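You operate a simulated robot arm through the tools that you are given. There is no shell and no other tool. Be economical: measure what you need, move in short steps, check, and stop when the job is done.

The job below is to be done with a simulated robot arm. You get a single attempt, and the scene is never put back.

## Task
Ready locked-off machine thirty's belt change: 900 mm belt from the bench drawer on the trolley, old belt slackened.
Fine: shut the drawer; free the red lock lever first, needle on SLACK; leave the door open for the fitter.

Only the result counts: the job must be done as asked and must still hold three seconds after the hand-in. Knocking over, shifting, dropping, spilling or breaking anything else fails it.

## Robot
A 7-joint arm with a two-finger parallel gripper on a trunk, on a base that drives. Base frame: it is fixed to the floor where the robot stands at the start and does not move with it; the origin is under the middle of the robot, x ahead of it, y to its left, z up. Lengths are in mm, angles in degrees, forces in N, time in s.
With the tool pointing down near the work surface it reaches from about 340 to 760 mm from the robot's upright axis, wherever it stands. Its first joint turns from -115.0 to 115.0 degrees. Places, roughly: bench drawer [800, 100, 800]; red lock lever [-2000, -800, 500]; tension wheel [-1900, -900, 500]; top of the service trolley [200, 1000, 800]. Payload 3.91 kg.
Tool frame: the origin (TCP) lies between the finger pads and is the grasp point; the fingertips stand 30 mm ahead of it; z points along the fingers, y is the line along which they close. The gripper opens to 110 mm. The fingers are 20 mm wide and 10 mm thick; the gripper's body (48 by 112 mm) begins 55 mm behind the TCP.
Orientation is told as [roll, pitch, yaw] about the base's x, y, z axes, in that order, counted from this pose: with the fingers straight down and closing along the base's y, the tool's x points along the base's -x, its y along +y and its z along -z.

## Interface
- The arm moves only by the tool arm_command. Its argument "increments" is a list of rows, each a list of 7 numbers: the turn, a rotation vector about the tool's x, y, z in units of 180 degrees (1.0 is 180 degrees), then the shift along the tool's x, y, z in units of 300 mm (1.0 is 300 mm), then the gripper command, from -1 (fully open) to 1 (shut), values between in proportion. In form: [[wx, wy, wz, dx, dy, dz, jaw], ...]. A call has 1 to 8 rows; each row is the pose to reach, as a shift and turn from the pose commanded when the call began, along the tool's axes at that moment. A call with a number of a shift or a turn outside -1 to 1 is refused whole. Each row takes 0.2 s and may step no farther than 50 mm and 8.6 degrees from the row before; otherwise, or with a gripper value out of range, the whole call is refused. Where a pose cannot be reached the arm comes as near as it can. A force on the tool above 40 N (or 10 N above the force at the start of the call, whichever is more), or a blocked arm, ends the call early, and 0.2 s more pass. Each finger travels about 108 mm/s and halts on what it meets, pressing with about 38 N; the grip force reading is that of the motor and also rises with nothing between the fingers. The clock runs only during rows and for 0.2 s after the last one: add rows that repeat a pose to give the fingers time. It gives the time, the measured TCP pose, the force on the tool (base axes), the opening and the grip force at its end, in the units of the frame above (readings bear some noise), with the torque about the TCP (base axes, N m) and any sound that the robot's microphone picked up.
- Cameras (640 x 400 px; columns grow to the right, rows downward): "scene" is now at [-4, 176.3, 1553.2]; the picture's right is [0.49, -0.87, -0.00], its down [-0.78, -0.44, -0.44] and it looks along [0.38, 0.22, -0.90] (base axes); focal length 258 px, centre (320, 200). "wrist" rides on the gripper at [72, 17, -103] in the tool frame; the picture's right is [-0.23, 0.97, 0.00], its down [-0.76, -0.18, -0.62] and it looks along [-0.61, -0.14, 0.78] (tool axes); focal length 222 px, centre (320, 200).
- grab_frame(camera): a new picture of that camera. It takes no simulated time.
- lift_body(by): slides the trunk up (or, below 0, down) by that many mm; the arm and the scene camera ride with it, the base frame stays. It gives what a move gives, with no picture.
- drive_base(legs): drives the robot by 1 to 6 legs, each [ahead, turn to the left] in mm and degrees, along the robot's own axes; the way and the turn of a leg run together, so that a leg with both is an arc; at most 1500 mm and 180 degrees a leg. The arm and the cameras ride along, it lands a little off, and it stops where it bumps. It gives what a move gives.
- turn_head(pan, tilt): turns the head with the scene camera to pan (to the left, within 155 degrees either way) and tilt (down, from -29 to 69), counted from straight ahead of the robot. It gives what a move gives.
- probe_pixels(camera, pixels): for up to 12 pixels [column, row] of the newest picture of that camera ("zoom" is the newest enlarged one), the place [x, y, z] in the base frame of the surface seen there, good to about 3 mm, but the place of the scene camera against the robot may be out by one fixed shift of up to 18 mm in any direction. It takes no simulated time.
- zoom(camera, box): a new picture of the part [left, top, right, bottom] of that camera's present view, enlarged. It takes no simulated time.
- hand_in(): hands the job in; it is judged then, once.

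Go step by step. Measure first, check grasps and placings, and put right what went wrong. The budget is 80 turns and 52 pictures, counting those below and the enlarged ones. Unless the task says otherwise, let go and move clear before handing in, and close with one line.

The tools are called after "Request:" by a JSON object that holds its "op" and its "data". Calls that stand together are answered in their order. arm_command: Moves the arm, as the interface text tells. Its arguments: {"type":"object","properties":{"increments":{"type":"array"}},"required":["increments"]} The other tools are called the same way: lift_body (by) slides the trunk up or down; drive_base (legs) drives the base; turn_head (pan, tilt) turns the head that bears the scene camera; grab_frame (camera) takes a picture; probe_pixels (camera, pixels) gives the place of the surface under pixels of a picture; zoom (camera, box) takes an enlarged picture of a part of a camera's view; hand_in () hands the job in.

At the start:

```text
time_s: 0.0
eef_pos: [540.8, -43.9, 1046.3]
tcp_rot: [0.0, 0.0, 0.1]
ft_force: [-0.5, -1.1, 0.1]
ft_torque: [0.02, -0.01, 0.02]
gripper_width: 109.8
finger_force: 0.1
trunk travel left (down, up): [-675.0, 315.0]
robot x, y, heading: [-1.5, -0.8, 0.2]
head pan, tilt: [29.6, 63.8]
```

scene: 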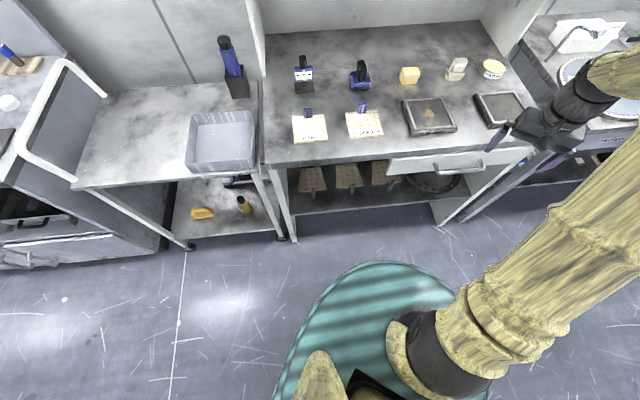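
wrist: 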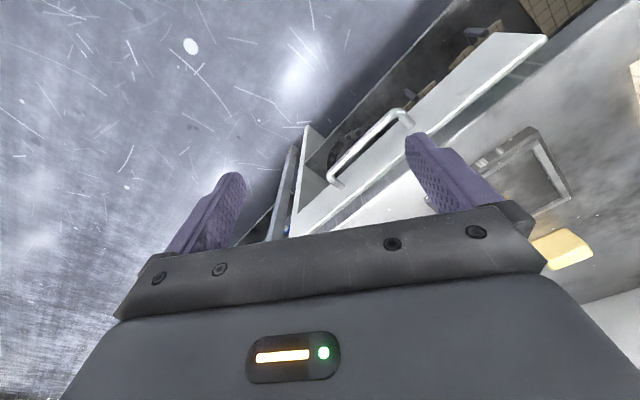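

The scene shows the bench with a drawer front around (450,163) and its handle near (473,170). I'll zoom in on it and on the trolley and measure.

Request:
{"op": "zoom", "data": {"camera": "scene", "box": [360, 120, 560, 245]}}

Request:
{"op": "probe_pixels", "data": {"camera": "scene", "pixels": [[462, 173], [480, 167], [390, 165], [420, 160], [525, 152], [220, 150], [120, 130], [230, 80], [430, 115], [270, 160], [360, 75], [170, 100]]}}

Request:
{"op": "turn_head", "data": {"pan": -10, "tilt": 50}}

Request:
{"op": "grab_frame", "data": {"camera": "scene"}}

```text
3.20 times, centred on (460, 182) of scene
```

zoom: 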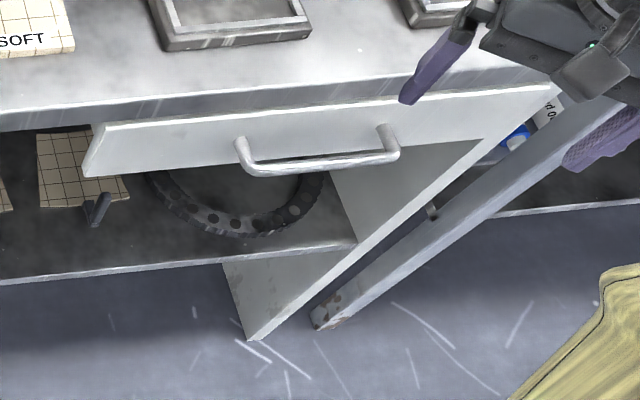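

```text
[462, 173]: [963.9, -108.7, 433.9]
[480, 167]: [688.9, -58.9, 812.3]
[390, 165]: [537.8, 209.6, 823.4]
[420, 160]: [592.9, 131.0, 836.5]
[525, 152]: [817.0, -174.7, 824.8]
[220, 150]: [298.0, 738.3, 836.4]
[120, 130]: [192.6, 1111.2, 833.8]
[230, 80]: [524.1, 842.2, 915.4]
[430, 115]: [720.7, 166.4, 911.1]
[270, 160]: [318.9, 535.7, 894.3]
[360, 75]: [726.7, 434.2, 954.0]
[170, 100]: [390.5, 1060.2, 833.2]
```

```text
time_s: 1.1
eef_pos: [542.3, -43.9, 1046.6]
tcp_rot: [0.0, 0.0, 0.0]
ft_force: [0.7, 0.4, 0.2]
ft_torque: [0.0, 0.03, 0.0]
gripper_width: 110.0
finger_force: 0.0
trunk travel left (down, up): [-675.0, 315.0]
robot x, y, heading: [-2.2, 4.0, -0.0]
head pan, tilt: [-10.0, 50.0]
```

```text
48 pictures are left
```

scene: 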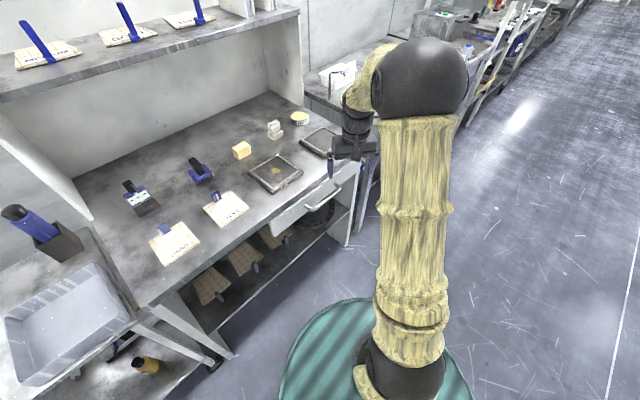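

The drawer's handle is at (320,195). I'll zoom in on it, and look toward the machines behind.

Request:
{"op": "zoom", "data": {"camera": "scene", "box": [240, 130, 400, 230]}}

Request:
{"op": "probe_pixels", "data": {"camera": "zoom", "pixels": [[264, 304], [285, 309], [330, 288], [360, 257], [396, 222], [401, 236], [130, 378], [300, 280], [440, 160], [160, 350], [90, 380], [400, 200]]}}

Request:
{"op": "turn_head", "data": {"pan": -150, "tilt": 20}}

Request:
{"op": "grab_frame", "data": {"camera": "scene"}}

```text
4.00 times, centred on (320, 180) of scene
```

zoom: 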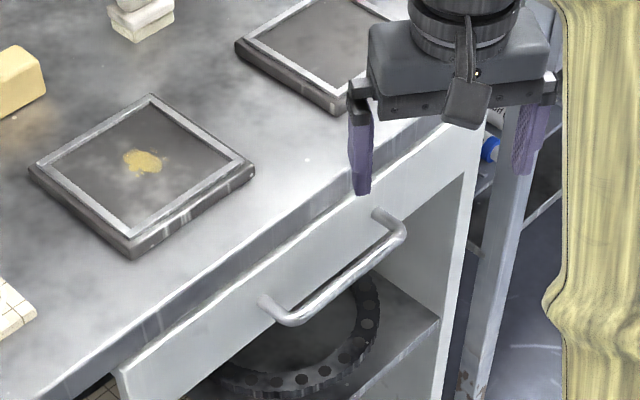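

```text
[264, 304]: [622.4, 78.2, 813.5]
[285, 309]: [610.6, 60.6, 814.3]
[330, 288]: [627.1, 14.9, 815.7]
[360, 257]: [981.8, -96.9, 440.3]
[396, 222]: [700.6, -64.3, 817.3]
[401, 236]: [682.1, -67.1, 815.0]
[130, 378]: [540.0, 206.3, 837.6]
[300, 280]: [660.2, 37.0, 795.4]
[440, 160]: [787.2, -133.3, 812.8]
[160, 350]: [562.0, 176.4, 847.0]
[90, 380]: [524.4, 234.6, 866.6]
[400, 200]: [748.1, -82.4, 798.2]
```

```text
time_s: 3.3
eef_pos: [541.7, -43.7, 1046.2]
tcp_rot: [-0.1, 0.0, 0.0]
ft_force: [0.2, 0.8, -0.2]
ft_torque: [0.01, 0.0, -0.01]
gripper_width: 110.2
finger_force: 0.0
trunk travel left (down, up): [-675.0, 315.0]
robot x, y, heading: [-0.4, 2.5, 0.0]
head pan, tilt: [-150.0, 20.0]
```

```text
46 pictures are left
```

scene: 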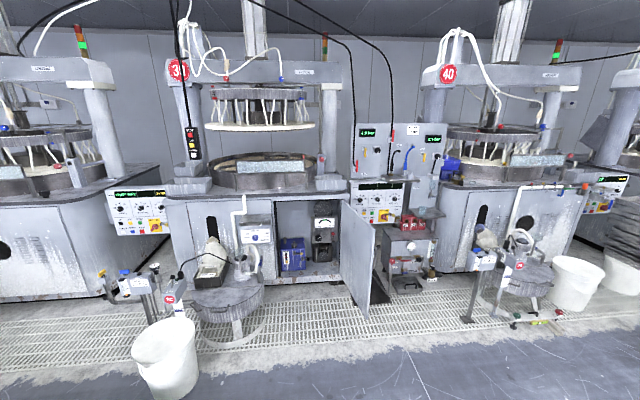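

Machine 30 is at (170..345, 60..300), its door (360,250) already open. I'll zoom in on its cabinet.

Request:
{"op": "zoom", "data": {"camera": "scene", "box": [230, 185, 390, 285]}}

Request:
{"op": "probe_pixels", "data": {"camera": "scene", "pixels": [[323, 224], [322, 250], [292, 255], [255, 235], [345, 200], [372, 260], [275, 275], [340, 270], [230, 300], [160, 350], [210, 265], [370, 315]]}}

```text
4.00 times, centred on (310, 235) of scene
```

zoom: 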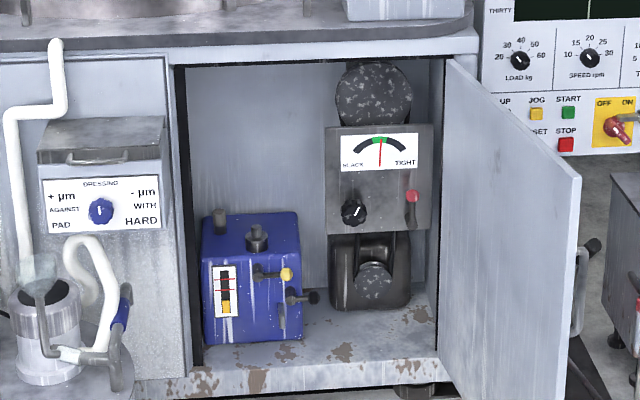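

```text
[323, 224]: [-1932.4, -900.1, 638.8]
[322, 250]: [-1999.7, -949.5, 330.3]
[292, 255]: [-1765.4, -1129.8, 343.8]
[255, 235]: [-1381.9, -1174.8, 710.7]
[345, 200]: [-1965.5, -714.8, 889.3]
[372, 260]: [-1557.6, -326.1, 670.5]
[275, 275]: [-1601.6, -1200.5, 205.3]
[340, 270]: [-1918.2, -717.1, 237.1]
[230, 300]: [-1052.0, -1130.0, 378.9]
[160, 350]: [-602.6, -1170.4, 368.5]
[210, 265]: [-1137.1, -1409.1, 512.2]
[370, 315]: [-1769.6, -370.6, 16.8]
```

The tension unit in machine 30's cabinet has a black knob, a red lever and a gauge (needle mid-scale). The drawer comes first: the handle runs from (611,61) to (682,-67) at z≈814. I'll back off and square up to the bench.

Request:
{"op": "drive_base", "data": {"legs": [[-60, 0], [0, 29.5], [-60, 0]]}}

Request:
{"op": "turn_head", "data": {"pan": -15, "tilt": 50}}

Request:
{"op": "arm_command", "data": {"increments": [[-0.0275, -0.0275, 0.0275, 0, 0, 0, -1], [-0.055, -0.055, 0.055, 0, 0, 0, -1], [-0.0825, -0.0825, 0.0825, 0, 0, 0, -1], [-0.11, -0.11, 0.11, 0, 0, 0, -1], [-0.1375, -0.1375, 0.1375, 0, 0, 0, -1], [-0.165, -0.165, 0.165, 0, 0, 0, -1], [-0.1925, -0.1925, 0.1925, 0, 0, 0, -1]]}}

```text
time_s: 6.3
eef_pos: [379.7, 192.3, 1046.3]
tcp_rot: [0.0, -0.1, 28.8]
ft_force: [0.9, 0.3, 0.0]
ft_torque: [-0.01, -0.04, -0.01]
gripper_width: 110.1
finger_force: 0.1
trunk travel left (down, up): [-675.0, 315.0]
robot x, y, heading: [-116.0, -27.4, 28.8]
head pan, tilt: [-150.0, 20.0]
```

```text
time_s: 8.4
eef_pos: [379.9, 193.4, 1046.0]
tcp_rot: [0.1, 0.0, 28.8]
ft_force: [0.0, 0.5, -0.3]
ft_torque: [0.0, 0.01, -0.03]
gripper_width: 109.7
finger_force: 0.1
trunk travel left (down, up): [-675.0, 315.0]
robot x, y, heading: [-115.0, -29.9, 28.9]
head pan, tilt: [-15.0, 50.0]
```

```text
time_s: 10.0
eef_pos: [381.2, 189.2, 1045.4]
tcp_rot: [45.0, -19.5, -16.3]
ft_force: [0.2, 0.3, 0.9]
ft_torque: [-0.04, -0.02, 0.01]
gripper_width: 110.1
finger_force: 0.0
trunk travel left (down, up): [-675.0, 315.0]
robot x, y, heading: [-115.7, -28.7, 28.5]
head pan, tilt: [-15.0, 50.0]
```

It reached the half-turned pose without contact. I'll complete the turn so the tool lies level with the fingers closing vertically.

Request:
{"op": "arm_command", "data": {"increments": [[-0.0275, -0.0275, 0.0275, 0, 0, 0, -1], [-0.055, -0.055, 0.055, 0, 0, 0, -1], [-0.0825, -0.0825, 0.0825, 0, 0, 0, -1], [-0.11, -0.11, 0.11, 0, 0, 0, -1], [-0.1375, -0.1375, 0.1375, 0, 0, 0, -1], [-0.165, -0.165, 0.165, 0, 0, 0, -1], [-0.1925, -0.1925, 0.1925, 0, 0, 0, -1]]}}

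Request:
{"op": "grab_frame", "data": {"camera": "scene"}}

```text
time_s: 11.6
eef_pos: [379.7, 192.6, 1046.0]
tcp_rot: [90.3, 0.1, -61.2]
ft_force: [-0.4, -0.8, 0.6]
ft_torque: [-0.03, 0.01, -0.01]
gripper_width: 110.0
finger_force: 0.0
trunk travel left (down, up): [-675.0, 315.0]
robot x, y, heading: [-113.4, -26.4, 28.7]
head pan, tilt: [-15.0, 50.0]
```

```text
44 pictures are left
```

scene: 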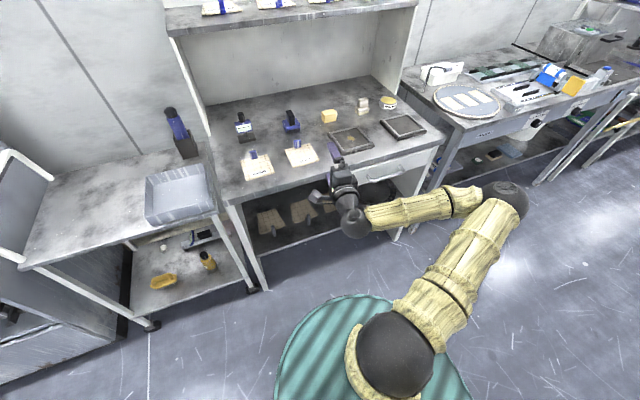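

The tool is level, pointing at the bench and clear of it. I'll lower the trunk and shift right to stand in front of the handle.

Request:
{"op": "lift_body", "data": {"by": -232}}

Request:
{"op": "arm_command", "data": {"increments": [[0, 0, 0, -0.14, 0, 0, -1], [0, 0, 0, -0.28, 0, 0, -1], [0, 0, 0, -0.42, 0, 0, -1], [0, 0, 0, -0.56, 0, 0, -1], [0, 0, 0, -0.7, 0, 0, -1], [0, 0, 0, -0.84, 0, 0, -1], [0, 0, 0, -0.98, 0, 0, -1]]}}

Request:
{"op": "turn_head", "data": {"pan": -25, "tilt": 50}}

Request:
{"op": "grab_frame", "data": {"camera": "scene"}}

Request:
{"op": "grab_frame", "data": {"camera": "wrist"}}

```text
time_s: 14.1
eef_pos: [380.6, 192.5, 813.4]
tcp_rot: [89.9, 0.0, -61.2]
ft_force: [-0.5, -0.2, 0.4]
ft_torque: [0.01, 0.01, 0.04]
gripper_width: 109.9
finger_force: 0.1
trunk travel left (down, up): [-443.0, 547.0]
robot x, y, heading: [-115.8, -30.5, 28.7]
head pan, tilt: [-15.0, 50.0]
```

```text
time_s: 15.7
eef_pos: [521.7, -65.3, 812.5]
tcp_rot: [90.0, 0.0, -61.3]
ft_force: [0.3, -1.3, 0.5]
ft_torque: [0.03, -0.03, -0.03]
gripper_width: 109.9
finger_force: 0.1
trunk travel left (down, up): [-443.0, 547.0]
robot x, y, heading: [-114.2, -24.7, 28.8]
head pan, tilt: [-15.0, 50.0]
```

```text
time_s: 16.4
eef_pos: [522.0, -63.8, 813.3]
tcp_rot: [90.0, 0.0, -61.2]
ft_force: [-0.3, 0.1, 0.5]
ft_torque: [0.02, 0.0, -0.01]
gripper_width: 110.0
finger_force: 0.0
trunk travel left (down, up): [-443.0, 547.0]
robot x, y, heading: [-116.5, -27.5, 28.8]
head pan, tilt: [-25.0, 50.0]
```

```text
43 pictures are left
```

scene: 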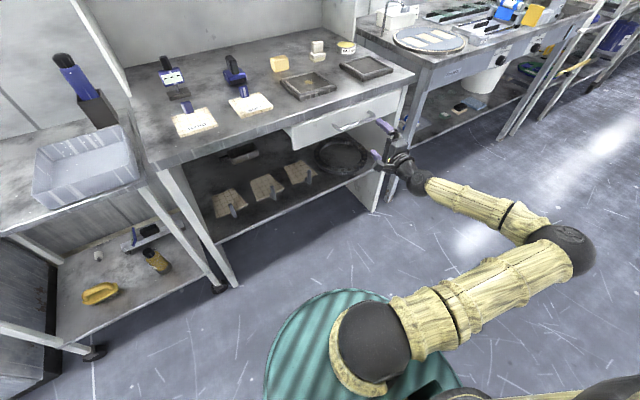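

```text
42 pictures are left
```

wrist: 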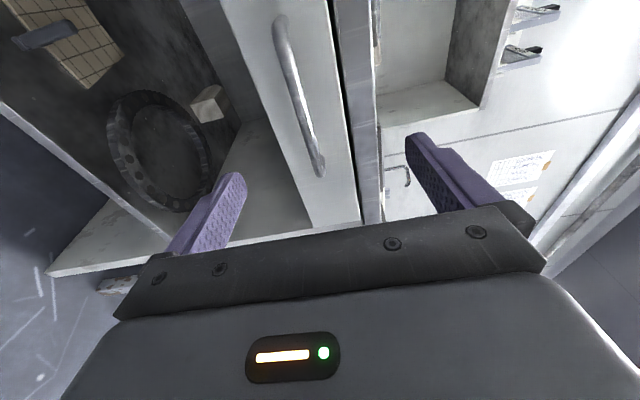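

The wrist view shows the handle from (278,25) to (319,172), further left of the gripper than expected. I'll probe it with the wrist camera, which doesn't carry the head offset.

Request:
{"op": "probe_pixels", "data": {"camera": "wrist", "pixels": [[279, 35], [290, 80], [298, 105], [310, 145], [318, 172], [270, 90], [335, 120], [365, 120], [300, 200], [285, 60], [370, 180]]}}

Request:
{"op": "probe_pixels", "data": {"camera": "scene", "pixels": [[337, 129], [355, 125], [373, 118], [300, 135]]}}

```text
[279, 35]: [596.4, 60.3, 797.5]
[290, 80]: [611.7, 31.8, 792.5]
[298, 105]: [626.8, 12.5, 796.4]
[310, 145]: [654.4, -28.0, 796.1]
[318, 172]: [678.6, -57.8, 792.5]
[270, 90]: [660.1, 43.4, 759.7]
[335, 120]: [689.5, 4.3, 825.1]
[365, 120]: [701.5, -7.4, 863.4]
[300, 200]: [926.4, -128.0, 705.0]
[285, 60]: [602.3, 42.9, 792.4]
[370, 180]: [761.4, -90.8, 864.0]
```

```text
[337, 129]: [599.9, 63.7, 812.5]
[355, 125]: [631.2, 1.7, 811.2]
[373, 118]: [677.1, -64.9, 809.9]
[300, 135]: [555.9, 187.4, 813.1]
```

From the wrist probes the handle centre is (637,0,795) and the bench normal is at about 35.5°, so the head camera reads about 17 mm too high. I'll correct the yaw by 6.7° and advance until the bar sits between the pads, with the jaw at about 60 mm.

Request:
{"op": "arm_command", "data": {"increments": [[0, 0.0372, 0, 0, -0.03, 0.04, -0.1], [0, 0.0372, 0, 0, -0.06, 0.12, -0.1], [0, 0.0372, 0, 0, -0.06, 0.2, -0.1], [0, 0.0372, 0, 0, -0.06, 0.28, -0.1], [0, 0.0372, 0, 0.002, -0.06, 0.35, -0.1]]}}

Request:
{"op": "grab_frame", "data": {"camera": "wrist"}}

```text
time_s: 17.6
eef_pos: [615.7, -14.8, 797.0]
tcp_rot: [90.2, 0.0, -54.5]
ft_force: [-0.1, 0.1, -0.1]
ft_torque: [0.01, -0.02, 0.0]
gripper_width: 60.2
finger_force: 0.0
trunk travel left (down, up): [-443.0, 547.0]
robot x, y, heading: [-112.8, -30.9, 28.9]
head pan, tilt: [-25.0, 50.0]
```

```text
41 pictures are left
```

wrist: 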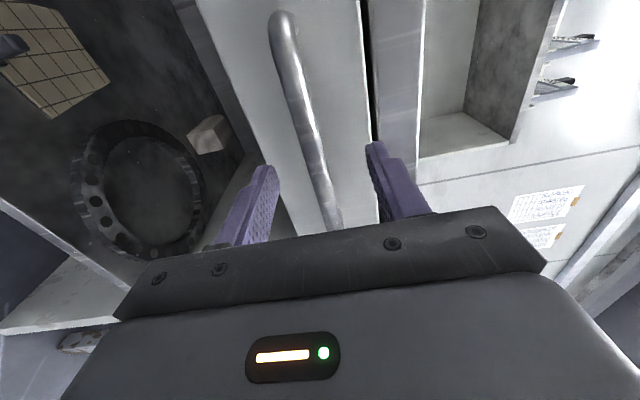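

The bar lies between the fingers near (330,190), about midway. I'll advance 20 mm and close.

Request:
{"op": "arm_command", "data": {"increments": [[0, 0, 0, 0, 0, 0.07, -0.1], [0, 0, 0, 0, 0, 0.07, 1], [0, 0, 0, 0, 0, 0.07, 1], [0, 0, 0, 0, 0, 0.07, 1]]}}

```text
time_s: 18.6
eef_pos: [631.1, -2.5, 795.8]
tcp_rot: [90.0, 0.1, -54.4]
ft_force: [-8.0, -2.1, -13.3]
ft_torque: [-0.21, 0.11, -0.08]
gripper_width: 13.7
finger_force: 44.8
trunk travel left (down, up): [-443.0, 547.0]
robot x, y, heading: [-113.0, -31.7, 29.0]
head pan, tilt: [-25.0, 50.0]
```

The grip holds the bar (13.7 mm opening). I'll pull the drawer out along the tool axis.

Request:
{"op": "arm_command", "data": {"increments": [[0, 0, 0, 0, 0, -0.06, 1], [0, 0, 0, 0, 0, -0.15, 1], [0, 0, 0, 0, 0, -0.26, 1], [0, 0, 0, 0, 0, -0.37, 1], [0, 0, 0, 0, 0, -0.48, 1], [0, 0, 0, 0, 0, -0.59, 1], [0, 0, 0, 0, 0, -0.7, 1]]}}

Request:
{"op": "grab_frame", "data": {"camera": "scene"}}

```text
time_s: 20.2
eef_pos: [471.3, -118.4, 794.5]
tcp_rot: [88.7, -0.2, -55.8]
ft_force: [-5.7, 9.1, 8.6]
ft_torque: [0.11, -0.03, 1.41]
gripper_width: 13.7
finger_force: 44.5
out of reach, approached as far as the arm can: row 7
trunk travel left (down, up): [-443.0, 547.0]
robot x, y, heading: [-115.0, -30.5, 28.8]
head pan, tilt: [-25.0, 50.0]
```

```text
40 pictures are left
```

scene: 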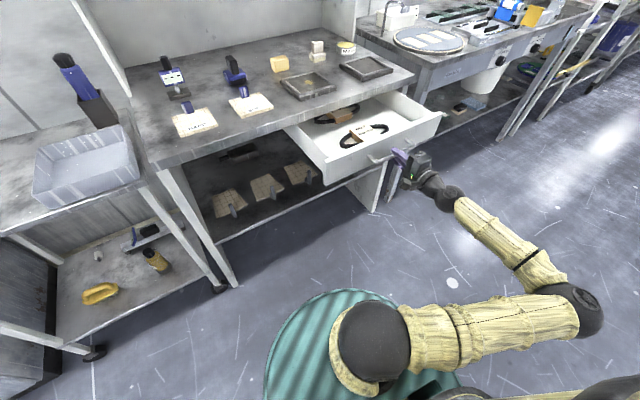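

The drawer came out about 198 mm, showing belts at (335,117) and (365,135). I'll zoom in to read them.

Request:
{"op": "zoom", "data": {"camera": "scene", "box": [290, 90, 450, 190]}}

```text
4.00 times, centred on (370, 140) of scene
```

zoom: 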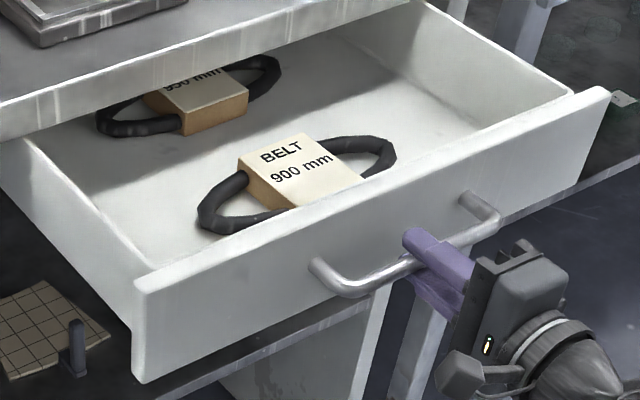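

The 900 mm belt is the front one, with a card block in its middle. I'll probe its geometry and a handle point for the offset.

Request:
{"op": "probe_pixels", "data": {"camera": "zoom", "pixels": [[242, 160], [307, 135], [358, 182], [298, 206], [300, 170], [250, 190], [210, 215], [385, 155], [325, 268], [490, 205], [420, 170], [140, 290]]}}

```text
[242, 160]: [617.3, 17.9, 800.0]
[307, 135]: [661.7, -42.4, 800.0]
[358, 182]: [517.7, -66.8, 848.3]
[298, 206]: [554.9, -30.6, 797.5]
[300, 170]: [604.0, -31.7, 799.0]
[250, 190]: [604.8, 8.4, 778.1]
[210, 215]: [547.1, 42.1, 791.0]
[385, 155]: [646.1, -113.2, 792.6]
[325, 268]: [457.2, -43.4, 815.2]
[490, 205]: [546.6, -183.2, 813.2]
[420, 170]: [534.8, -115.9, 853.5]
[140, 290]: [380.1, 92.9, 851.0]
```

The block top spans roughly n 434–513 mm, at z≈784 after offset correction, with its centre near (606,-34). I'll release the handle and back off straight.

Request:
{"op": "arm_command", "data": {"increments": [[0, 0, 0, 0, 0, 0, 0], [0, 0, 0, 0, 0, 0, -0.1], [0, 0, 0, 0, 0, 0, -0.1]]}}

Request:
{"op": "drive_base", "data": {"legs": [[-100, 0]]}}

Request:
{"op": "lift_body", "data": {"by": 280}}

Request:
{"op": "grab_frame", "data": {"camera": "scene"}}

```text
time_s: 21.0
eef_pos: [472.7, -123.3, 792.1]
tcp_rot: [88.6, 0.0, -56.4]
ft_force: [-0.1, 0.2, 0.0]
ft_torque: [0.02, -0.03, 0.0]
gripper_width: 60.7
finger_force: 0.0
trunk travel left (down, up): [-443.0, 547.0]
robot x, y, heading: [-116.2, -29.8, 29.0]
head pan, tilt: [-25.0, 50.0]
```

```text
time_s: 22.1
eef_pos: [385.1, -174.3, 792.1]
tcp_rot: [88.6, 0.0, -56.5]
ft_force: [-0.1, -0.1, 1.0]
ft_torque: [0.01, -0.01, 0.04]
gripper_width: 60.6
finger_force: 0.1
trunk travel left (down, up): [-443.0, 547.0]
robot x, y, heading: [-202.6, -80.2, 29.0]
head pan, tilt: [-25.0, 50.0]
```

```text
time_s: 25.0
eef_pos: [384.7, -172.7, 1072.7]
tcp_rot: [88.6, 0.0, -56.5]
ft_force: [-0.1, -0.1, -0.6]
ft_torque: [-0.01, 0.03, -0.03]
gripper_width: 60.6
finger_force: 0.0
trunk travel left (down, up): [-723.0, 267.0]
robot x, y, heading: [-202.0, -77.3, 28.8]
head pan, tilt: [-25.0, 50.0]
```

```text
38 pictures are left
```

scene: 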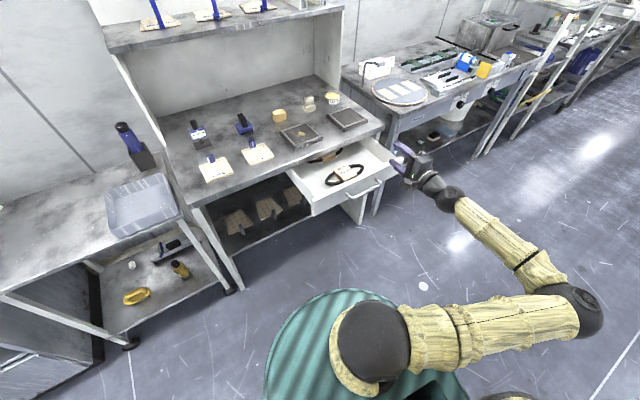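

The drawer stayed open and the arm is clear above it. I'll turn the tool to point down with the fingers closing along the drawer's depth.

Request:
{"op": "arm_command", "data": {"increments": [[0.047, 0, 0, 0, 0, 0, -0.1], [0.094, 0, 0, 0, 0, 0, -0.4], [0.141, 0, 0, 0, 0, 0, -0.7], [0.188, 0, 0, 0, 0, 0, -1], [0.235, 0, 0, 0, 0, 0, -1], [0.282, 0, 0, 0, 0, 0, -1], [0.329, 0, 0, 0, 0, 0, -1], [0.376, 0, 0, 0, 0, 0, -1]]}}

Request:
{"op": "arm_command", "data": {"increments": [[0.047, 0, 0, 0, 0, 0, -1], [0.094, 0, 0, 0, 0, 0, -1], [0.116, 0, 0, 0, 0, 0, -1]]}}

Request:
{"op": "drive_base", "data": {"legs": [[170, 0]]}}

```text
time_s: 26.8
eef_pos: [383.6, -172.2, 1072.7]
tcp_rot: [20.7, -0.2, -56.5]
ft_force: [0.1, -0.4, -0.4]
ft_torque: [-0.01, 0.01, 0.02]
gripper_width: 110.0
finger_force: 0.0
trunk travel left (down, up): [-723.0, 267.0]
robot x, y, heading: [-202.3, -76.1, 28.5]
head pan, tilt: [-25.0, 50.0]
```

```text
time_s: 27.6
eef_pos: [384.8, -173.1, 1072.7]
tcp_rot: [-0.1, -0.1, -56.6]
ft_force: [0.6, 0.1, 0.2]
ft_torque: [-0.01, 0.01, 0.02]
gripper_width: 109.8
finger_force: 0.0
trunk travel left (down, up): [-723.0, 267.0]
robot x, y, heading: [-200.0, -79.8, 28.8]
head pan, tilt: [-25.0, 50.0]
```

```text
time_s: 29.0
eef_pos: [532.0, -93.1, 1072.0]
tcp_rot: [-0.1, 0.0, -56.6]
ft_force: [1.0, 0.2, -0.5]
ft_torque: [-0.02, 0.04, 0.0]
gripper_width: 109.9
finger_force: 0.2
trunk travel left (down, up): [-723.0, 267.0]
robot x, y, heading: [-55.3, 1.6, 28.7]
head pan, tilt: [-25.0, 50.0]
```

The tool now points down at (532,-93,1072). I'll move above the block and take a wrist picture.

Request:
{"op": "arm_command", "data": {"increments": [[0, 0, -0.0117, 0.01, 0.1, 0, -1], [0, 0, -0.0117, 0.02, 0.21, 0.08, -1], [0, 0, -0.0117, 0.028, 0.314, 0.2, -1], [0, 0, -0.0117, 0.028, 0.314, 0.33, -1], [0, 0, -0.0117, 0.028, 0.314, 0.4, -1]]}}

Request:
{"op": "grab_frame", "data": {"camera": "wrist"}}

```text
time_s: 30.2
eef_pos: [603.5, -34.0, 948.9]
tcp_rot: [0.1, 0.0, -54.4]
ft_force: [0.8, -0.6, -0.2]
ft_torque: [0.01, 0.0, 0.01]
gripper_width: 109.8
finger_force: 0.1
trunk travel left (down, up): [-723.0, 267.0]
robot x, y, heading: [-55.5, -2.5, 28.7]
head pan, tilt: [-25.0, 50.0]
```

```text
37 pictures are left
```

wrist: 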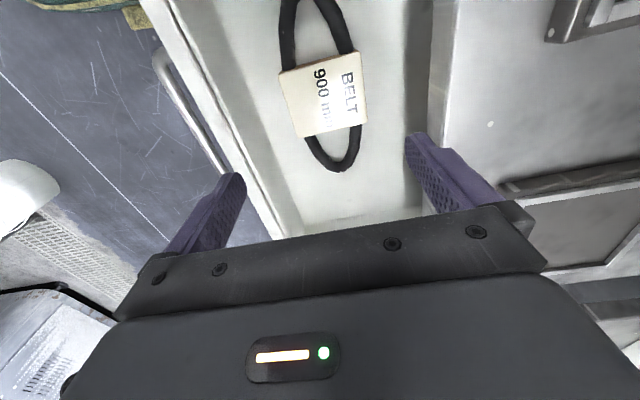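

The belt block is at (290–365, 55–135) in the wrist view. I'll probe it accurately.

Request:
{"op": "probe_pixels", "data": {"camera": "wrist", "pixels": [[284, 74], [358, 56], [363, 122], [300, 135], [325, 95], [338, 168], [382, 120], [260, 160], [355, 190], [285, 30], [428, 120], [350, 155]]}}

```text
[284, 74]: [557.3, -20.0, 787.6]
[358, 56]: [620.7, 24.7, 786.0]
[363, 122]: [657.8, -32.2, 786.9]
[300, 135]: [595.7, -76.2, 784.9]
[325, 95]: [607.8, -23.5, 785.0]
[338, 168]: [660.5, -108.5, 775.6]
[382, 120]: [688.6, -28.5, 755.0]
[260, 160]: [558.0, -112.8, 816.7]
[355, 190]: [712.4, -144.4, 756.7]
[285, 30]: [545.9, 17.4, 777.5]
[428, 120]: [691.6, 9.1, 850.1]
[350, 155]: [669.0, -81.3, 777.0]
```

The block is 77×68 mm, its top at z 786, the drawer floor at 756 and its centre at (608,-26). I'll descend to TCP z≈791 and close.

Request:
{"op": "arm_command", "data": {"increments": [[0, 0, 0, 0.013, 0.028, 0.1, -1], [0, 0, 0, 0.013, 0.028, 0.22, -1], [0, 0, 0, 0.013, 0.028, 0.34, -1], [0, 0, 0, 0.013, 0.028, 0.44, -1], [0, 0, 0, 0.013, 0.028, 0.5, -1], [0, 0, 0, 0.013, 0.028, 0.523, -1], [0, 0, 0, 0.013, 0.028, 0.523, -1]]}}

Request:
{"op": "arm_command", "data": {"increments": [[0, 0, 0, 0, 0, 0, 1], [0, 0, 0, 0, 0, 0, 1], [0, 0, 0, 0, 0, 0, 1]]}}

Request:
{"op": "grab_frame", "data": {"camera": "wrist"}}

```text
time_s: 31.8
eef_pos: [608.3, -28.2, 794.6]
tcp_rot: [0.0, 0.0, -54.5]
ft_force: [0.4, 0.7, 0.6]
ft_torque: [-0.02, 0.0, -0.01]
gripper_width: 109.9
finger_force: 0.1
trunk travel left (down, up): [-723.0, 267.0]
robot x, y, heading: [-57.9, 4.3, 28.7]
head pan, tilt: [-25.0, 50.0]
```

```text
time_s: 32.6
eef_pos: [608.8, -27.5, 794.3]
tcp_rot: [0.0, 0.0, -54.5]
ft_force: [0.5, -0.4, 0.0]
ft_torque: [0.01, -0.1, -0.01]
gripper_width: 89.6
finger_force: 38.3
trunk travel left (down, up): [-723.0, 267.0]
robot x, y, heading: [-58.8, 3.8, 28.9]
head pan, tilt: [-25.0, 50.0]
```

```text
36 pictures are left
```

wrist: 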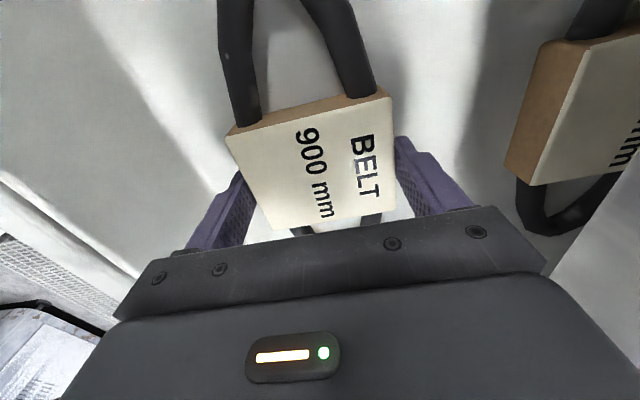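

It stopped at 89.6 mm with 38 N, wider than the measured 77 mm. I'll zoom in to see how the fingers meet the block.

Request:
{"op": "zoom", "data": {"camera": "wrist", "box": [160, 80, 480, 280]}}

Request:
{"op": "probe_pixels", "data": {"camera": "wrist", "pixels": [[230, 140], [387, 100], [275, 225], [390, 205], [310, 160], [240, 210], [405, 160], [430, 120], [530, 150], [545, 60]]}}

```text
2.00 times, centred on (320, 180) of wrist
```

zoom: 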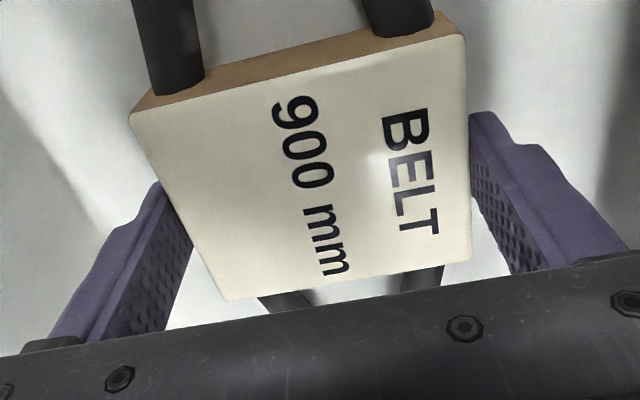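

```text
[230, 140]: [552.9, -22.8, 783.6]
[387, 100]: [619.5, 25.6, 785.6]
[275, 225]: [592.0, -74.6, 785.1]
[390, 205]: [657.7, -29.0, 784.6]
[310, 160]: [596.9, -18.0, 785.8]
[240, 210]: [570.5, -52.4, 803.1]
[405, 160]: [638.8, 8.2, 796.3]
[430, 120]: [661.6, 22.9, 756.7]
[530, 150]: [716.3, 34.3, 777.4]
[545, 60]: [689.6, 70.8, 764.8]
```

The pads touch both sides of the block, so the grip looks sound. I'll lift it slowly and check.

Request:
{"op": "arm_command", "data": {"increments": [[0, 0, 0, 0, 0, -0.04, 1], [0, 0, 0, 0, 0, -0.12, 1], [0, 0, 0, 0, 0, -0.22, 1], [0, 0, 0, 0, 0, -0.34, 1], [0, 0, 0, 0, 0, -0.46, 1], [0, 0, 0, 0, 0, -0.58, 1], [0, 0, 0, 0, 0, -0.66, 1]]}}

Request:
{"op": "grab_frame", "data": {"camera": "scene"}}

```text
time_s: 34.2
eef_pos: [608.1, -26.5, 995.6]
tcp_rot: [-0.1, 0.1, -54.5]
ft_force: [-0.2, 0.0, -2.5]
ft_torque: [0.01, 0.02, -0.01]
gripper_width: 89.1
finger_force: 37.8
trunk travel left (down, up): [-723.0, 267.0]
robot x, y, heading: [-54.8, 1.0, 28.9]
head pan, tilt: [-25.0, 50.0]
```

```text
34 pictures are left
```

scene: 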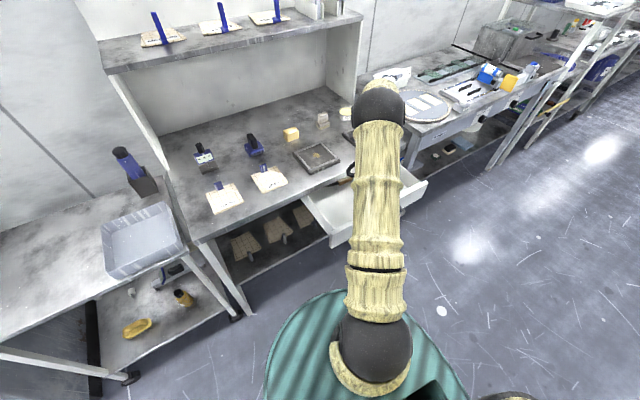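

The belt is held and lifted (about 2.5 N load). I'll back off the bench and look toward the trolley.

Request:
{"op": "drive_base", "data": {"legs": [[-230, 0]]}}

Request:
{"op": "turn_head", "data": {"pan": 45, "tilt": 40}}

Request:
{"op": "grab_frame", "data": {"camera": "scene"}}

```text
time_s: 35.9
eef_pos: [406.5, -135.9, 994.3]
tcp_rot: [0.0, -0.1, -54.4]
ft_force: [0.1, -0.9, -1.7]
ft_torque: [0.03, 0.0, 0.02]
gripper_width: 89.3
finger_force: 38.3
trunk travel left (down, up): [-723.0, 267.0]
robot x, y, heading: [-256.0, -109.7, 28.8]
head pan, tilt: [-25.0, 50.0]
```

```text
time_s: 37.4
eef_pos: [408.7, -134.8, 995.5]
tcp_rot: [0.0, -0.1, -54.3]
ft_force: [-0.1, 0.7, -2.1]
ft_torque: [0.01, 0.02, -0.01]
gripper_width: 89.1
finger_force: 37.8
trunk travel left (down, up): [-723.0, 267.0]
robot x, y, heading: [-259.9, -109.0, 28.9]
head pan, tilt: [45.0, 40.0]
```

```text
33 pictures are left
```

scene: 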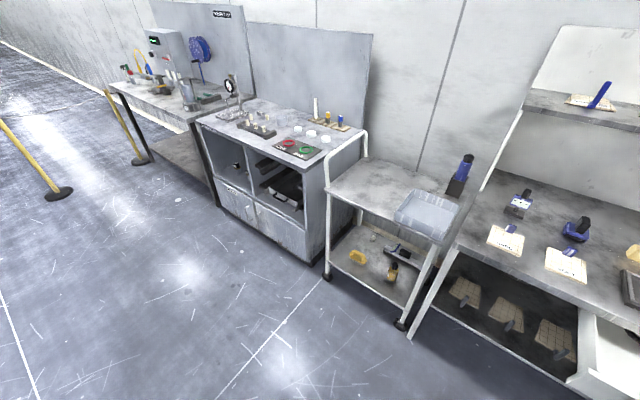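

Open floor lies in front of the trolley, and its top is free from (345,170) to (400,205). I'll probe the trolley.

Request:
{"op": "probe_pixels", "data": {"camera": "scene", "pixels": [[335, 193], [390, 218], [430, 238], [375, 190], [405, 180], [370, 170], [355, 180], [398, 208], [428, 195], [360, 140], [325, 160], [327, 278]]}}

```text
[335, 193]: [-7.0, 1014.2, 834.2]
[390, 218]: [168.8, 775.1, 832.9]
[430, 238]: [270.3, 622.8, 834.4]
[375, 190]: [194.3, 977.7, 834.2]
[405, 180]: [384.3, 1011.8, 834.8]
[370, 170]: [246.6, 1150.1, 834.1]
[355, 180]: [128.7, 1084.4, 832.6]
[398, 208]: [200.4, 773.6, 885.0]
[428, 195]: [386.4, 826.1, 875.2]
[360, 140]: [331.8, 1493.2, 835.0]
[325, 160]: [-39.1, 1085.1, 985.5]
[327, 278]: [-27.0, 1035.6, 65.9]
```

The trolley's front edge is at n≈585 and its top at z≈818 corrected; the free spot centres on (208,965), left of the tub. I'll swing the belt in front of the robot, then drive around and approach squarely.

Request:
{"op": "arm_command", "data": {"increments": [[0, 0, 0, 0.12, 0, 0, 1], [0, 0, 0, 0.25, 0, 0, 1], [0, 0, 0, 0.4, 0, 0, 1], [0, 0, 0, 0.55, 0, 0, 1], [0, 0, 0, 0.7, 0, 0, 1], [0, 0, 0, 0.85, 0, 0, 1], [0, 0, 0, 1, 0, 0, 1]]}}

Request:
{"op": "drive_base", "data": {"legs": [[0, 79.6], [774, 0], [0, -79.6]]}}

Request:
{"op": "turn_head", "data": {"pan": 0, "tilt": 45}}

Request:
{"op": "grab_frame", "data": {"camera": "scene"}}

```text
time_s: 39.0
eef_pos: [229.7, 106.5, 995.4]
tcp_rot: [-0.1, -0.1, -54.2]
ft_force: [-0.9, -0.1, -2.0]
ft_torque: [-0.04, 0.0, -0.01]
gripper_width: 89.5
finger_force: 38.2
trunk travel left (down, up): [-723.0, 267.0]
robot x, y, heading: [-256.0, -105.2, 28.9]
head pan, tilt: [45.0, 40.0]
```

```text
time_s: 50.1
eef_pos: [-48.2, 843.9, 995.7]
tcp_rot: [0.0, -0.1, -53.1]
ft_force: [0.3, 0.6, -1.2]
ft_torque: [0.01, -0.01, 0.1]
gripper_width: 89.3
finger_force: 38.1
trunk travel left (down, up): [-723.0, 267.0]
robot x, y, heading: [-533.8, 617.5, 30.2]
head pan, tilt: [45.0, 40.0]
```

```text
time_s: 51.2
eef_pos: [-47.9, 843.5, 996.0]
tcp_rot: [0.0, 0.0, -53.0]
ft_force: [-0.3, 0.7, -1.8]
ft_torque: [-0.01, -0.01, -0.01]
gripper_width: 89.6
finger_force: 37.9
trunk travel left (down, up): [-723.0, 267.0]
robot x, y, heading: [-533.9, 616.3, 30.0]
head pan, tilt: [0.0, 45.0]
```

```text
32 pictures are left
```

scene: 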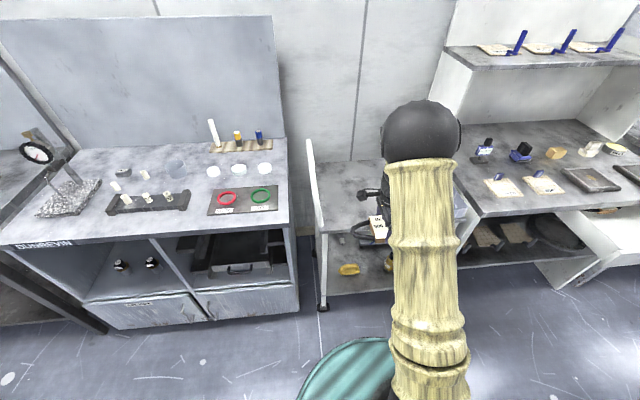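

The belt is still held and the way ahead is clear. I'll drive forward 270 mm over the trolley and look with the wrist camera.

Request:
{"op": "drive_base", "data": {"legs": [[270, 0]]}}

Request:
{"op": "grab_frame", "data": {"camera": "wrist"}}

Request:
{"op": "grab_frame", "data": {"camera": "scene"}}

```text
time_s: 53.1
eef_pos: [187.0, 976.6, 994.4]
tcp_rot: [-0.1, 0.1, -53.2]
ft_force: [0.0, 0.1, -2.3]
ft_torque: [-0.02, 0.02, -0.01]
gripper_width: 89.6
finger_force: 37.8
trunk travel left (down, up): [-723.0, 267.0]
robot x, y, heading: [-300.8, 751.1, 29.8]
head pan, tilt: [0.0, 45.0]
```

```text
31 pictures are left
```

wrist: 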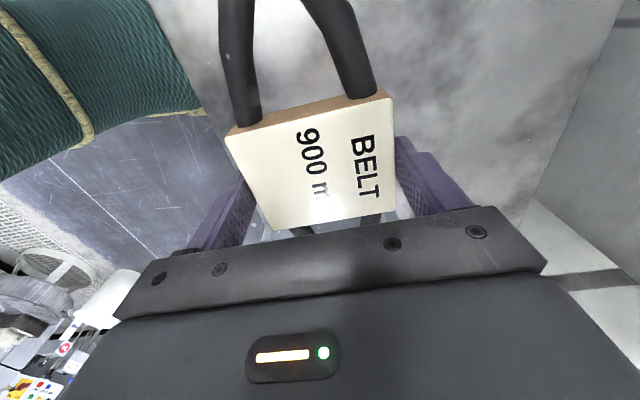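

```text
30 pictures are left
```

scene: 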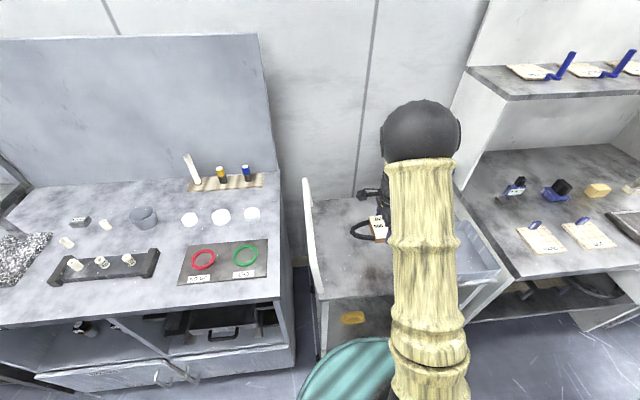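

The belt hangs over the trolley. I'll probe the surface with the wrist camera for the true height and the tub with the scene camera.

Request:
{"op": "probe_pixels", "data": {"camera": "wrist", "pixels": [[200, 60], [450, 60], [560, 60], [440, 130], [310, 180], [500, 150], [330, 60]]}}

Request:
{"op": "probe_pixels", "data": {"camera": "scene", "pixels": [[460, 225], [456, 240], [312, 230], [340, 230], [340, 280], [350, 210], [500, 270]]}}

```text
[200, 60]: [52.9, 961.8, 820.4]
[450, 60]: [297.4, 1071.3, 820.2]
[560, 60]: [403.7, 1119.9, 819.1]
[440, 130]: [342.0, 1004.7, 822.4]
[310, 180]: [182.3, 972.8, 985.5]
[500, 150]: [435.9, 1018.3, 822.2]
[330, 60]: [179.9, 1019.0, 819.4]
```

```text
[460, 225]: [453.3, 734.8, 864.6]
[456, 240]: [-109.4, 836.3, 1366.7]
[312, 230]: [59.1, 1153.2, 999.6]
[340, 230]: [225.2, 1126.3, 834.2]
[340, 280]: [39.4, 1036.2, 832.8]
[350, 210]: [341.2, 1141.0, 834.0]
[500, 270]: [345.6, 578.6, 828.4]
```

The surface is at z≈820, and the block bottom is 38 mm below the TCP, so release at TCP z≈859. I'll lower it.

Request:
{"op": "arm_command", "data": {"increments": [[0, 0, 0, 0, 0, 0.08, 1], [0, 0, 0, 0, 0, 0.2, 1], [0, 0, 0, 0, 0, 0.32, 1], [0, 0, 0, 0, 0, 0.4, 1], [0, 0, 0, 0, 0, 0.435, 1], [0, 0, 0, 0, 0, 0.445, 1], [0, 0, 0, 0, 0, 0.45, 1], [0, 0, 0, 0, 0, 0.45, 1]]}}

```text
time_s: 54.9
eef_pos: [186.7, 974.2, 860.0]
tcp_rot: [0.0, 0.0, -53.2]
ft_force: [-0.2, 0.7, -1.5]
ft_torque: [-0.02, 0.0, 0.0]
gripper_width: 89.5
finger_force: 38.4
trunk travel left (down, up): [-723.0, 267.0]
robot x, y, heading: [-298.9, 751.2, 29.7]
head pan, tilt: [0.0, 45.0]
```

Request:
{"op": "arm_command", "data": {"increments": [[0, 0, 0, 0, 0, 0.004, 1], [0, 0, 0, 0, 0, 0.008, 1], [0, 0, 0, 0, 0, 0.008, 1]]}}

```text
time_s: 55.7
eef_pos: [187.3, 975.3, 858.3]
tcp_rot: [0.0, 0.0, -53.3]
ft_force: [-0.6, 0.0, -1.5]
ft_torque: [0.01, 0.04, -0.05]
gripper_width: 89.3
finger_force: 38.5
trunk travel left (down, up): [-723.0, 267.0]
robot x, y, heading: [-303.4, 752.6, 29.8]
head pan, tilt: [0.0, 45.0]
```

The load is still about 1.5 N, so contact is close. I'll go down in tiny steps.

Request:
{"op": "arm_command", "data": {"increments": [[0, 0, 0, 0, 0, 0.005, 1], [0, 0, 0, 0, 0, 0.01, 1], [0, 0, 0, 0, 0, 0.01, 1]]}}

Request:
{"op": "grab_frame", "data": {"camera": "wrist"}}

```text
time_s: 56.5
eef_pos: [187.5, 975.3, 854.8]
tcp_rot: [0.1, -0.1, -53.1]
ft_force: [2.9, -0.3, 14.2]
ft_torque: [-0.22, 0.62, 0.13]
gripper_width: 89.3
finger_force: 38.4
trunk travel left (down, up): [-723.0, 267.0]
robot x, y, heading: [-299.0, 750.1, 29.8]
head pan, tilt: [0.0, 45.0]
```

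```text
29 pictures are left
```

wrist: 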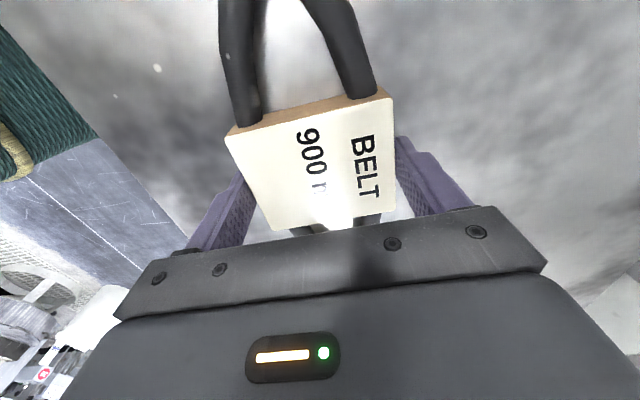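

The upward 14 N shows the belt rests on the trolley. I'll open, lift clear and check.

Request:
{"op": "arm_command", "data": {"increments": [[0, 0, 0, 0, 0, -0.006, 0], [0, 0, 0, 0, 0, -0.006, -1], [0, 0, 0, 0, 0, -0.006, -1], [0, 0, 0, 0, 0, -0.1, -1], [0, 0, 0, 0, 0, -0.24, -1], [0, 0, 0, 0, 0, -0.4, -1], [0, 0, 0, 0, 0, -0.56, -1], [0, 0, 0, 0, 0, -0.72, -1]]}}

Request:
{"op": "grab_frame", "data": {"camera": "wrist"}}

```text
time_s: 58.3
eef_pos: [188.5, 977.5, 1072.8]
tcp_rot: [0.0, -0.1, -53.3]
ft_force: [-0.3, 0.8, 0.4]
ft_torque: [0.02, 0.0, -0.02]
gripper_width: 109.8
finger_force: 0.1
trunk travel left (down, up): [-723.0, 267.0]
robot x, y, heading: [-300.2, 751.1, 29.9]
head pan, tilt: [0.0, 45.0]
```

```text
28 pictures are left
```

wrist: 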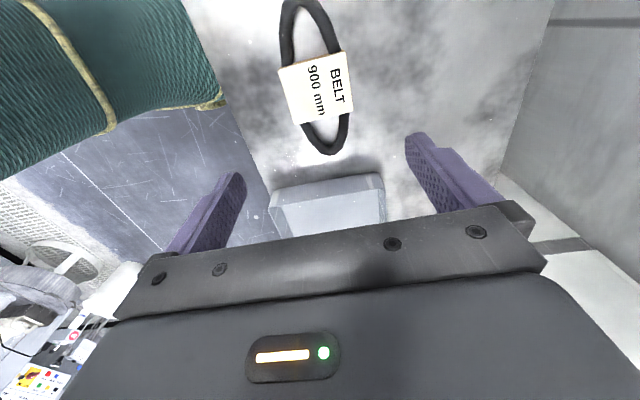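

The 900 mm belt lies flat on the trolley, clear of the tub. I'll back off, turn the tool so the fingers close sideways with jaws shut, and drive back to the drawer to push it shut by its handle.

Request:
{"op": "drive_base", "data": {"legs": [[-300, 0]]}}

Request:
{"op": "arm_command", "data": {"increments": [[0, 0, -0.0475, 0, 0, 0, 0], [0, 0, -0.095, 0, 0, 0, 1], [0, 0, -0.1425, 0, 0, 0, 1], [0, 0, -0.19, 0, 0, 0, 1], [0, 0, -0.2375, 0, 0, 0, 1], [0, 0, -0.285, 0, 0, 0, 1], [0, 0, -0.3325, 0, 0, 0, 1], [0, 0, -0.38, 0, 0, 0, 1]]}}

Request:
{"op": "arm_command", "data": {"increments": [[0, 0, -0.04, 0, 0, 0, 1], [0, 0, -0.08, 0, 0, 0, 1], [0, 0, -0.113, 0, 0, 0, 1]]}}

Request:
{"op": "drive_base", "data": {"legs": [[0, -89.2], [1118, 0], [0, 94.8]]}}

Request:
{"op": "turn_head", "data": {"pan": 5, "tilt": 50}}

Request:
{"op": "grab_frame", "data": {"camera": "scene"}}

```text
time_s: 60.4
eef_pos: [-77.5, 827.0, 1071.9]
tcp_rot: [0.0, 0.0, -53.0]
ft_force: [-0.3, 0.0, -0.2]
ft_torque: [0.02, 0.03, -0.02]
gripper_width: 109.8
finger_force: 0.1
trunk travel left (down, up): [-723.0, 267.0]
robot x, y, heading: [-567.2, 600.8, 30.0]
head pan, tilt: [0.0, 45.0]
```

```text
time_s: 62.2
eef_pos: [-76.5, 826.2, 1073.2]
tcp_rot: [0.0, 0.0, 15.5]
ft_force: [0.8, 0.0, 0.8]
ft_torque: [-0.01, 0.02, 0.0]
gripper_width: 0.0
finger_force: 37.6
trunk travel left (down, up): [-723.0, 267.0]
robot x, y, heading: [-566.4, 600.7, 30.0]
head pan, tilt: [0.0, 45.0]
```

```text
time_s: 63.0
eef_pos: [-75.6, 825.4, 1072.3]
tcp_rot: [0.1, 0.0, 35.9]
ft_force: [-0.3, -0.4, -0.1]
ft_torque: [-0.02, -0.03, -0.02]
gripper_width: 0.0
finger_force: 38.1
trunk travel left (down, up): [-723.0, 267.0]
robot x, y, heading: [-564.8, 597.9, 29.8]
head pan, tilt: [0.0, 45.0]
```

```text
time_s: 76.7
eef_pos: [462.5, -91.4, 1071.9]
tcp_rot: [0.0, -0.1, 42.8]
ft_force: [0.2, 0.8, 0.3]
ft_torque: [0.01, 0.01, -0.04]
gripper_width: 0.0
finger_force: 37.7
trunk travel left (down, up): [-723.0, 267.0]
robot x, y, heading: [10.9, -382.2, 37.4]
head pan, tilt: [0.0, 45.0]
```

```text
time_s: 77.3
eef_pos: [462.1, -90.2, 1072.8]
tcp_rot: [0.0, 0.0, 42.8]
ft_force: [0.1, -0.1, -0.4]
ft_torque: [0.02, -0.02, 0.0]
gripper_width: 0.0
finger_force: 37.4
trunk travel left (down, up): [-723.0, 267.0]
robot x, y, heading: [5.8, -376.8, 37.3]
head pan, tilt: [5.0, 50.0]
```

```text
27 pictures are left
```

scene: 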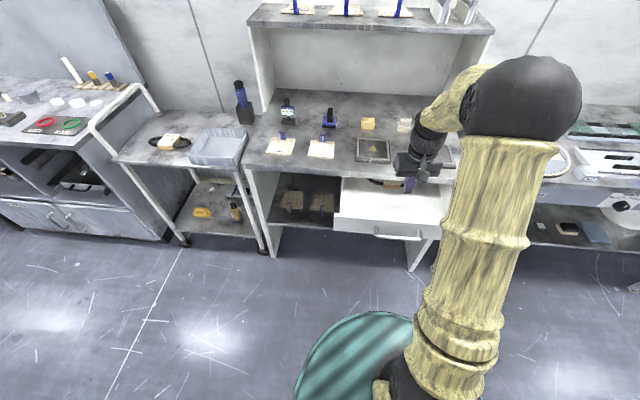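

The drawer is still open and the arm is above it. I'll bring the closed fingers down in front of the handle centre (n≈285, l≈-370).

Request:
{"op": "arm_command", "data": {"increments": [[0, 0, 0.0406, 0.07, -0.037, 0, 1], [0, 0, 0.0406, 0.14, -0.075, 0.05, 1], [0, 0, 0.0406, 0.14, -0.075, 0.21, 1], [0, 0, 0.0406, 0.14, -0.075, 0.37, 1], [0, 0, 0.0406, 0.14, -0.075, 0.53, 1], [0, 0, 0.0406, 0.14, -0.075, 0.69, 1], [0, 0, 0.0406, 0.14, -0.075, 0.82, 1], [0, 0, 0.0406, 0.14, -0.075, 0.873, 1]]}}

Request:
{"op": "grab_frame", "data": {"camera": "wrist"}}

```text
time_s: 79.1
eef_pos: [447.4, -138.6, 813.1]
tcp_rot: [0.0, 0.0, 35.5]
ft_force: [-0.5, -0.4, -0.1]
ft_torque: [0.01, -0.03, 0.0]
gripper_width: 0.0
finger_force: 37.7
trunk travel left (down, up): [-723.0, 267.0]
robot x, y, heading: [7.4, -378.7, 37.5]
head pan, tilt: [5.0, 50.0]
```

```text
26 pictures are left
```

wrist: 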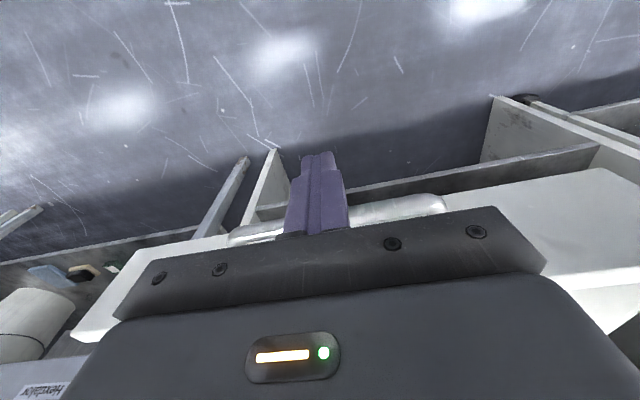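

The closed fingers stand in front of the bar near its centre (320,200). I'll push along the drawer axis.

Request:
{"op": "arm_command", "data": {"increments": [[0, 0, 0, -0.06, 0, 0, 1], [0, 0, 0, -0.16, 0, 0, 1], [0, 0, 0, -0.27, 0, 0, 1], [0, 0, 0, -0.38, 0, 0, 1], [0, 0, 0, -0.49, 0, 0, 1], [0, 0, 0, -0.6, 0, 0, 1], [0, 0, 0, -0.68, 0, 0, 1]]}}

Request:
{"op": "arm_command", "data": {"increments": [[0, 0, 0, -0.025, 0, 0, 1], [0, 0, 0, -0.05, 0, 0, 1], [0, 0, 0, -0.075, 0, 0, 1], [0, 0, 0, -0.1, 0, 0, 1]]}}

Request:
{"op": "grab_frame", "data": {"camera": "scene"}}

```text
time_s: 80.7
eef_pos: [615.3, -17.1, 809.5]
tcp_rot: [0.0, 0.1, 35.4]
ft_force: [-1.1, 1.3, 0.0]
ft_torque: [0.02, 0.02, 0.01]
gripper_width: 0.0
finger_force: 37.8
trunk travel left (down, up): [-723.0, 267.0]
robot x, y, heading: [4.3, -379.4, 37.2]
head pan, tilt: [5.0, 50.0]
```

```text
time_s: 81.7
eef_pos: [629.1, -7.7, 807.3]
tcp_rot: [0.0, 1.6, 35.4]
ft_force: [-13.0, -9.4, 1.7]
ft_torque: [-0.1, 0.11, -0.01]
gripper_width: 0.2
finger_force: 37.7
trunk travel left (down, up): [-723.0, 267.0]
robot x, y, heading: [4.9, -373.4, 37.3]
head pan, tilt: [5.0, 50.0]
stopped in row 4: the force on the tool passed its limit (the readings are from after the stop); the commanded pose is now the measured one
```

```text
25 pictures are left
```

scene: 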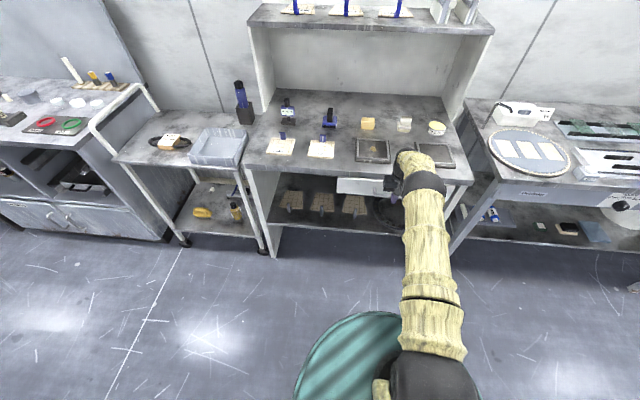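

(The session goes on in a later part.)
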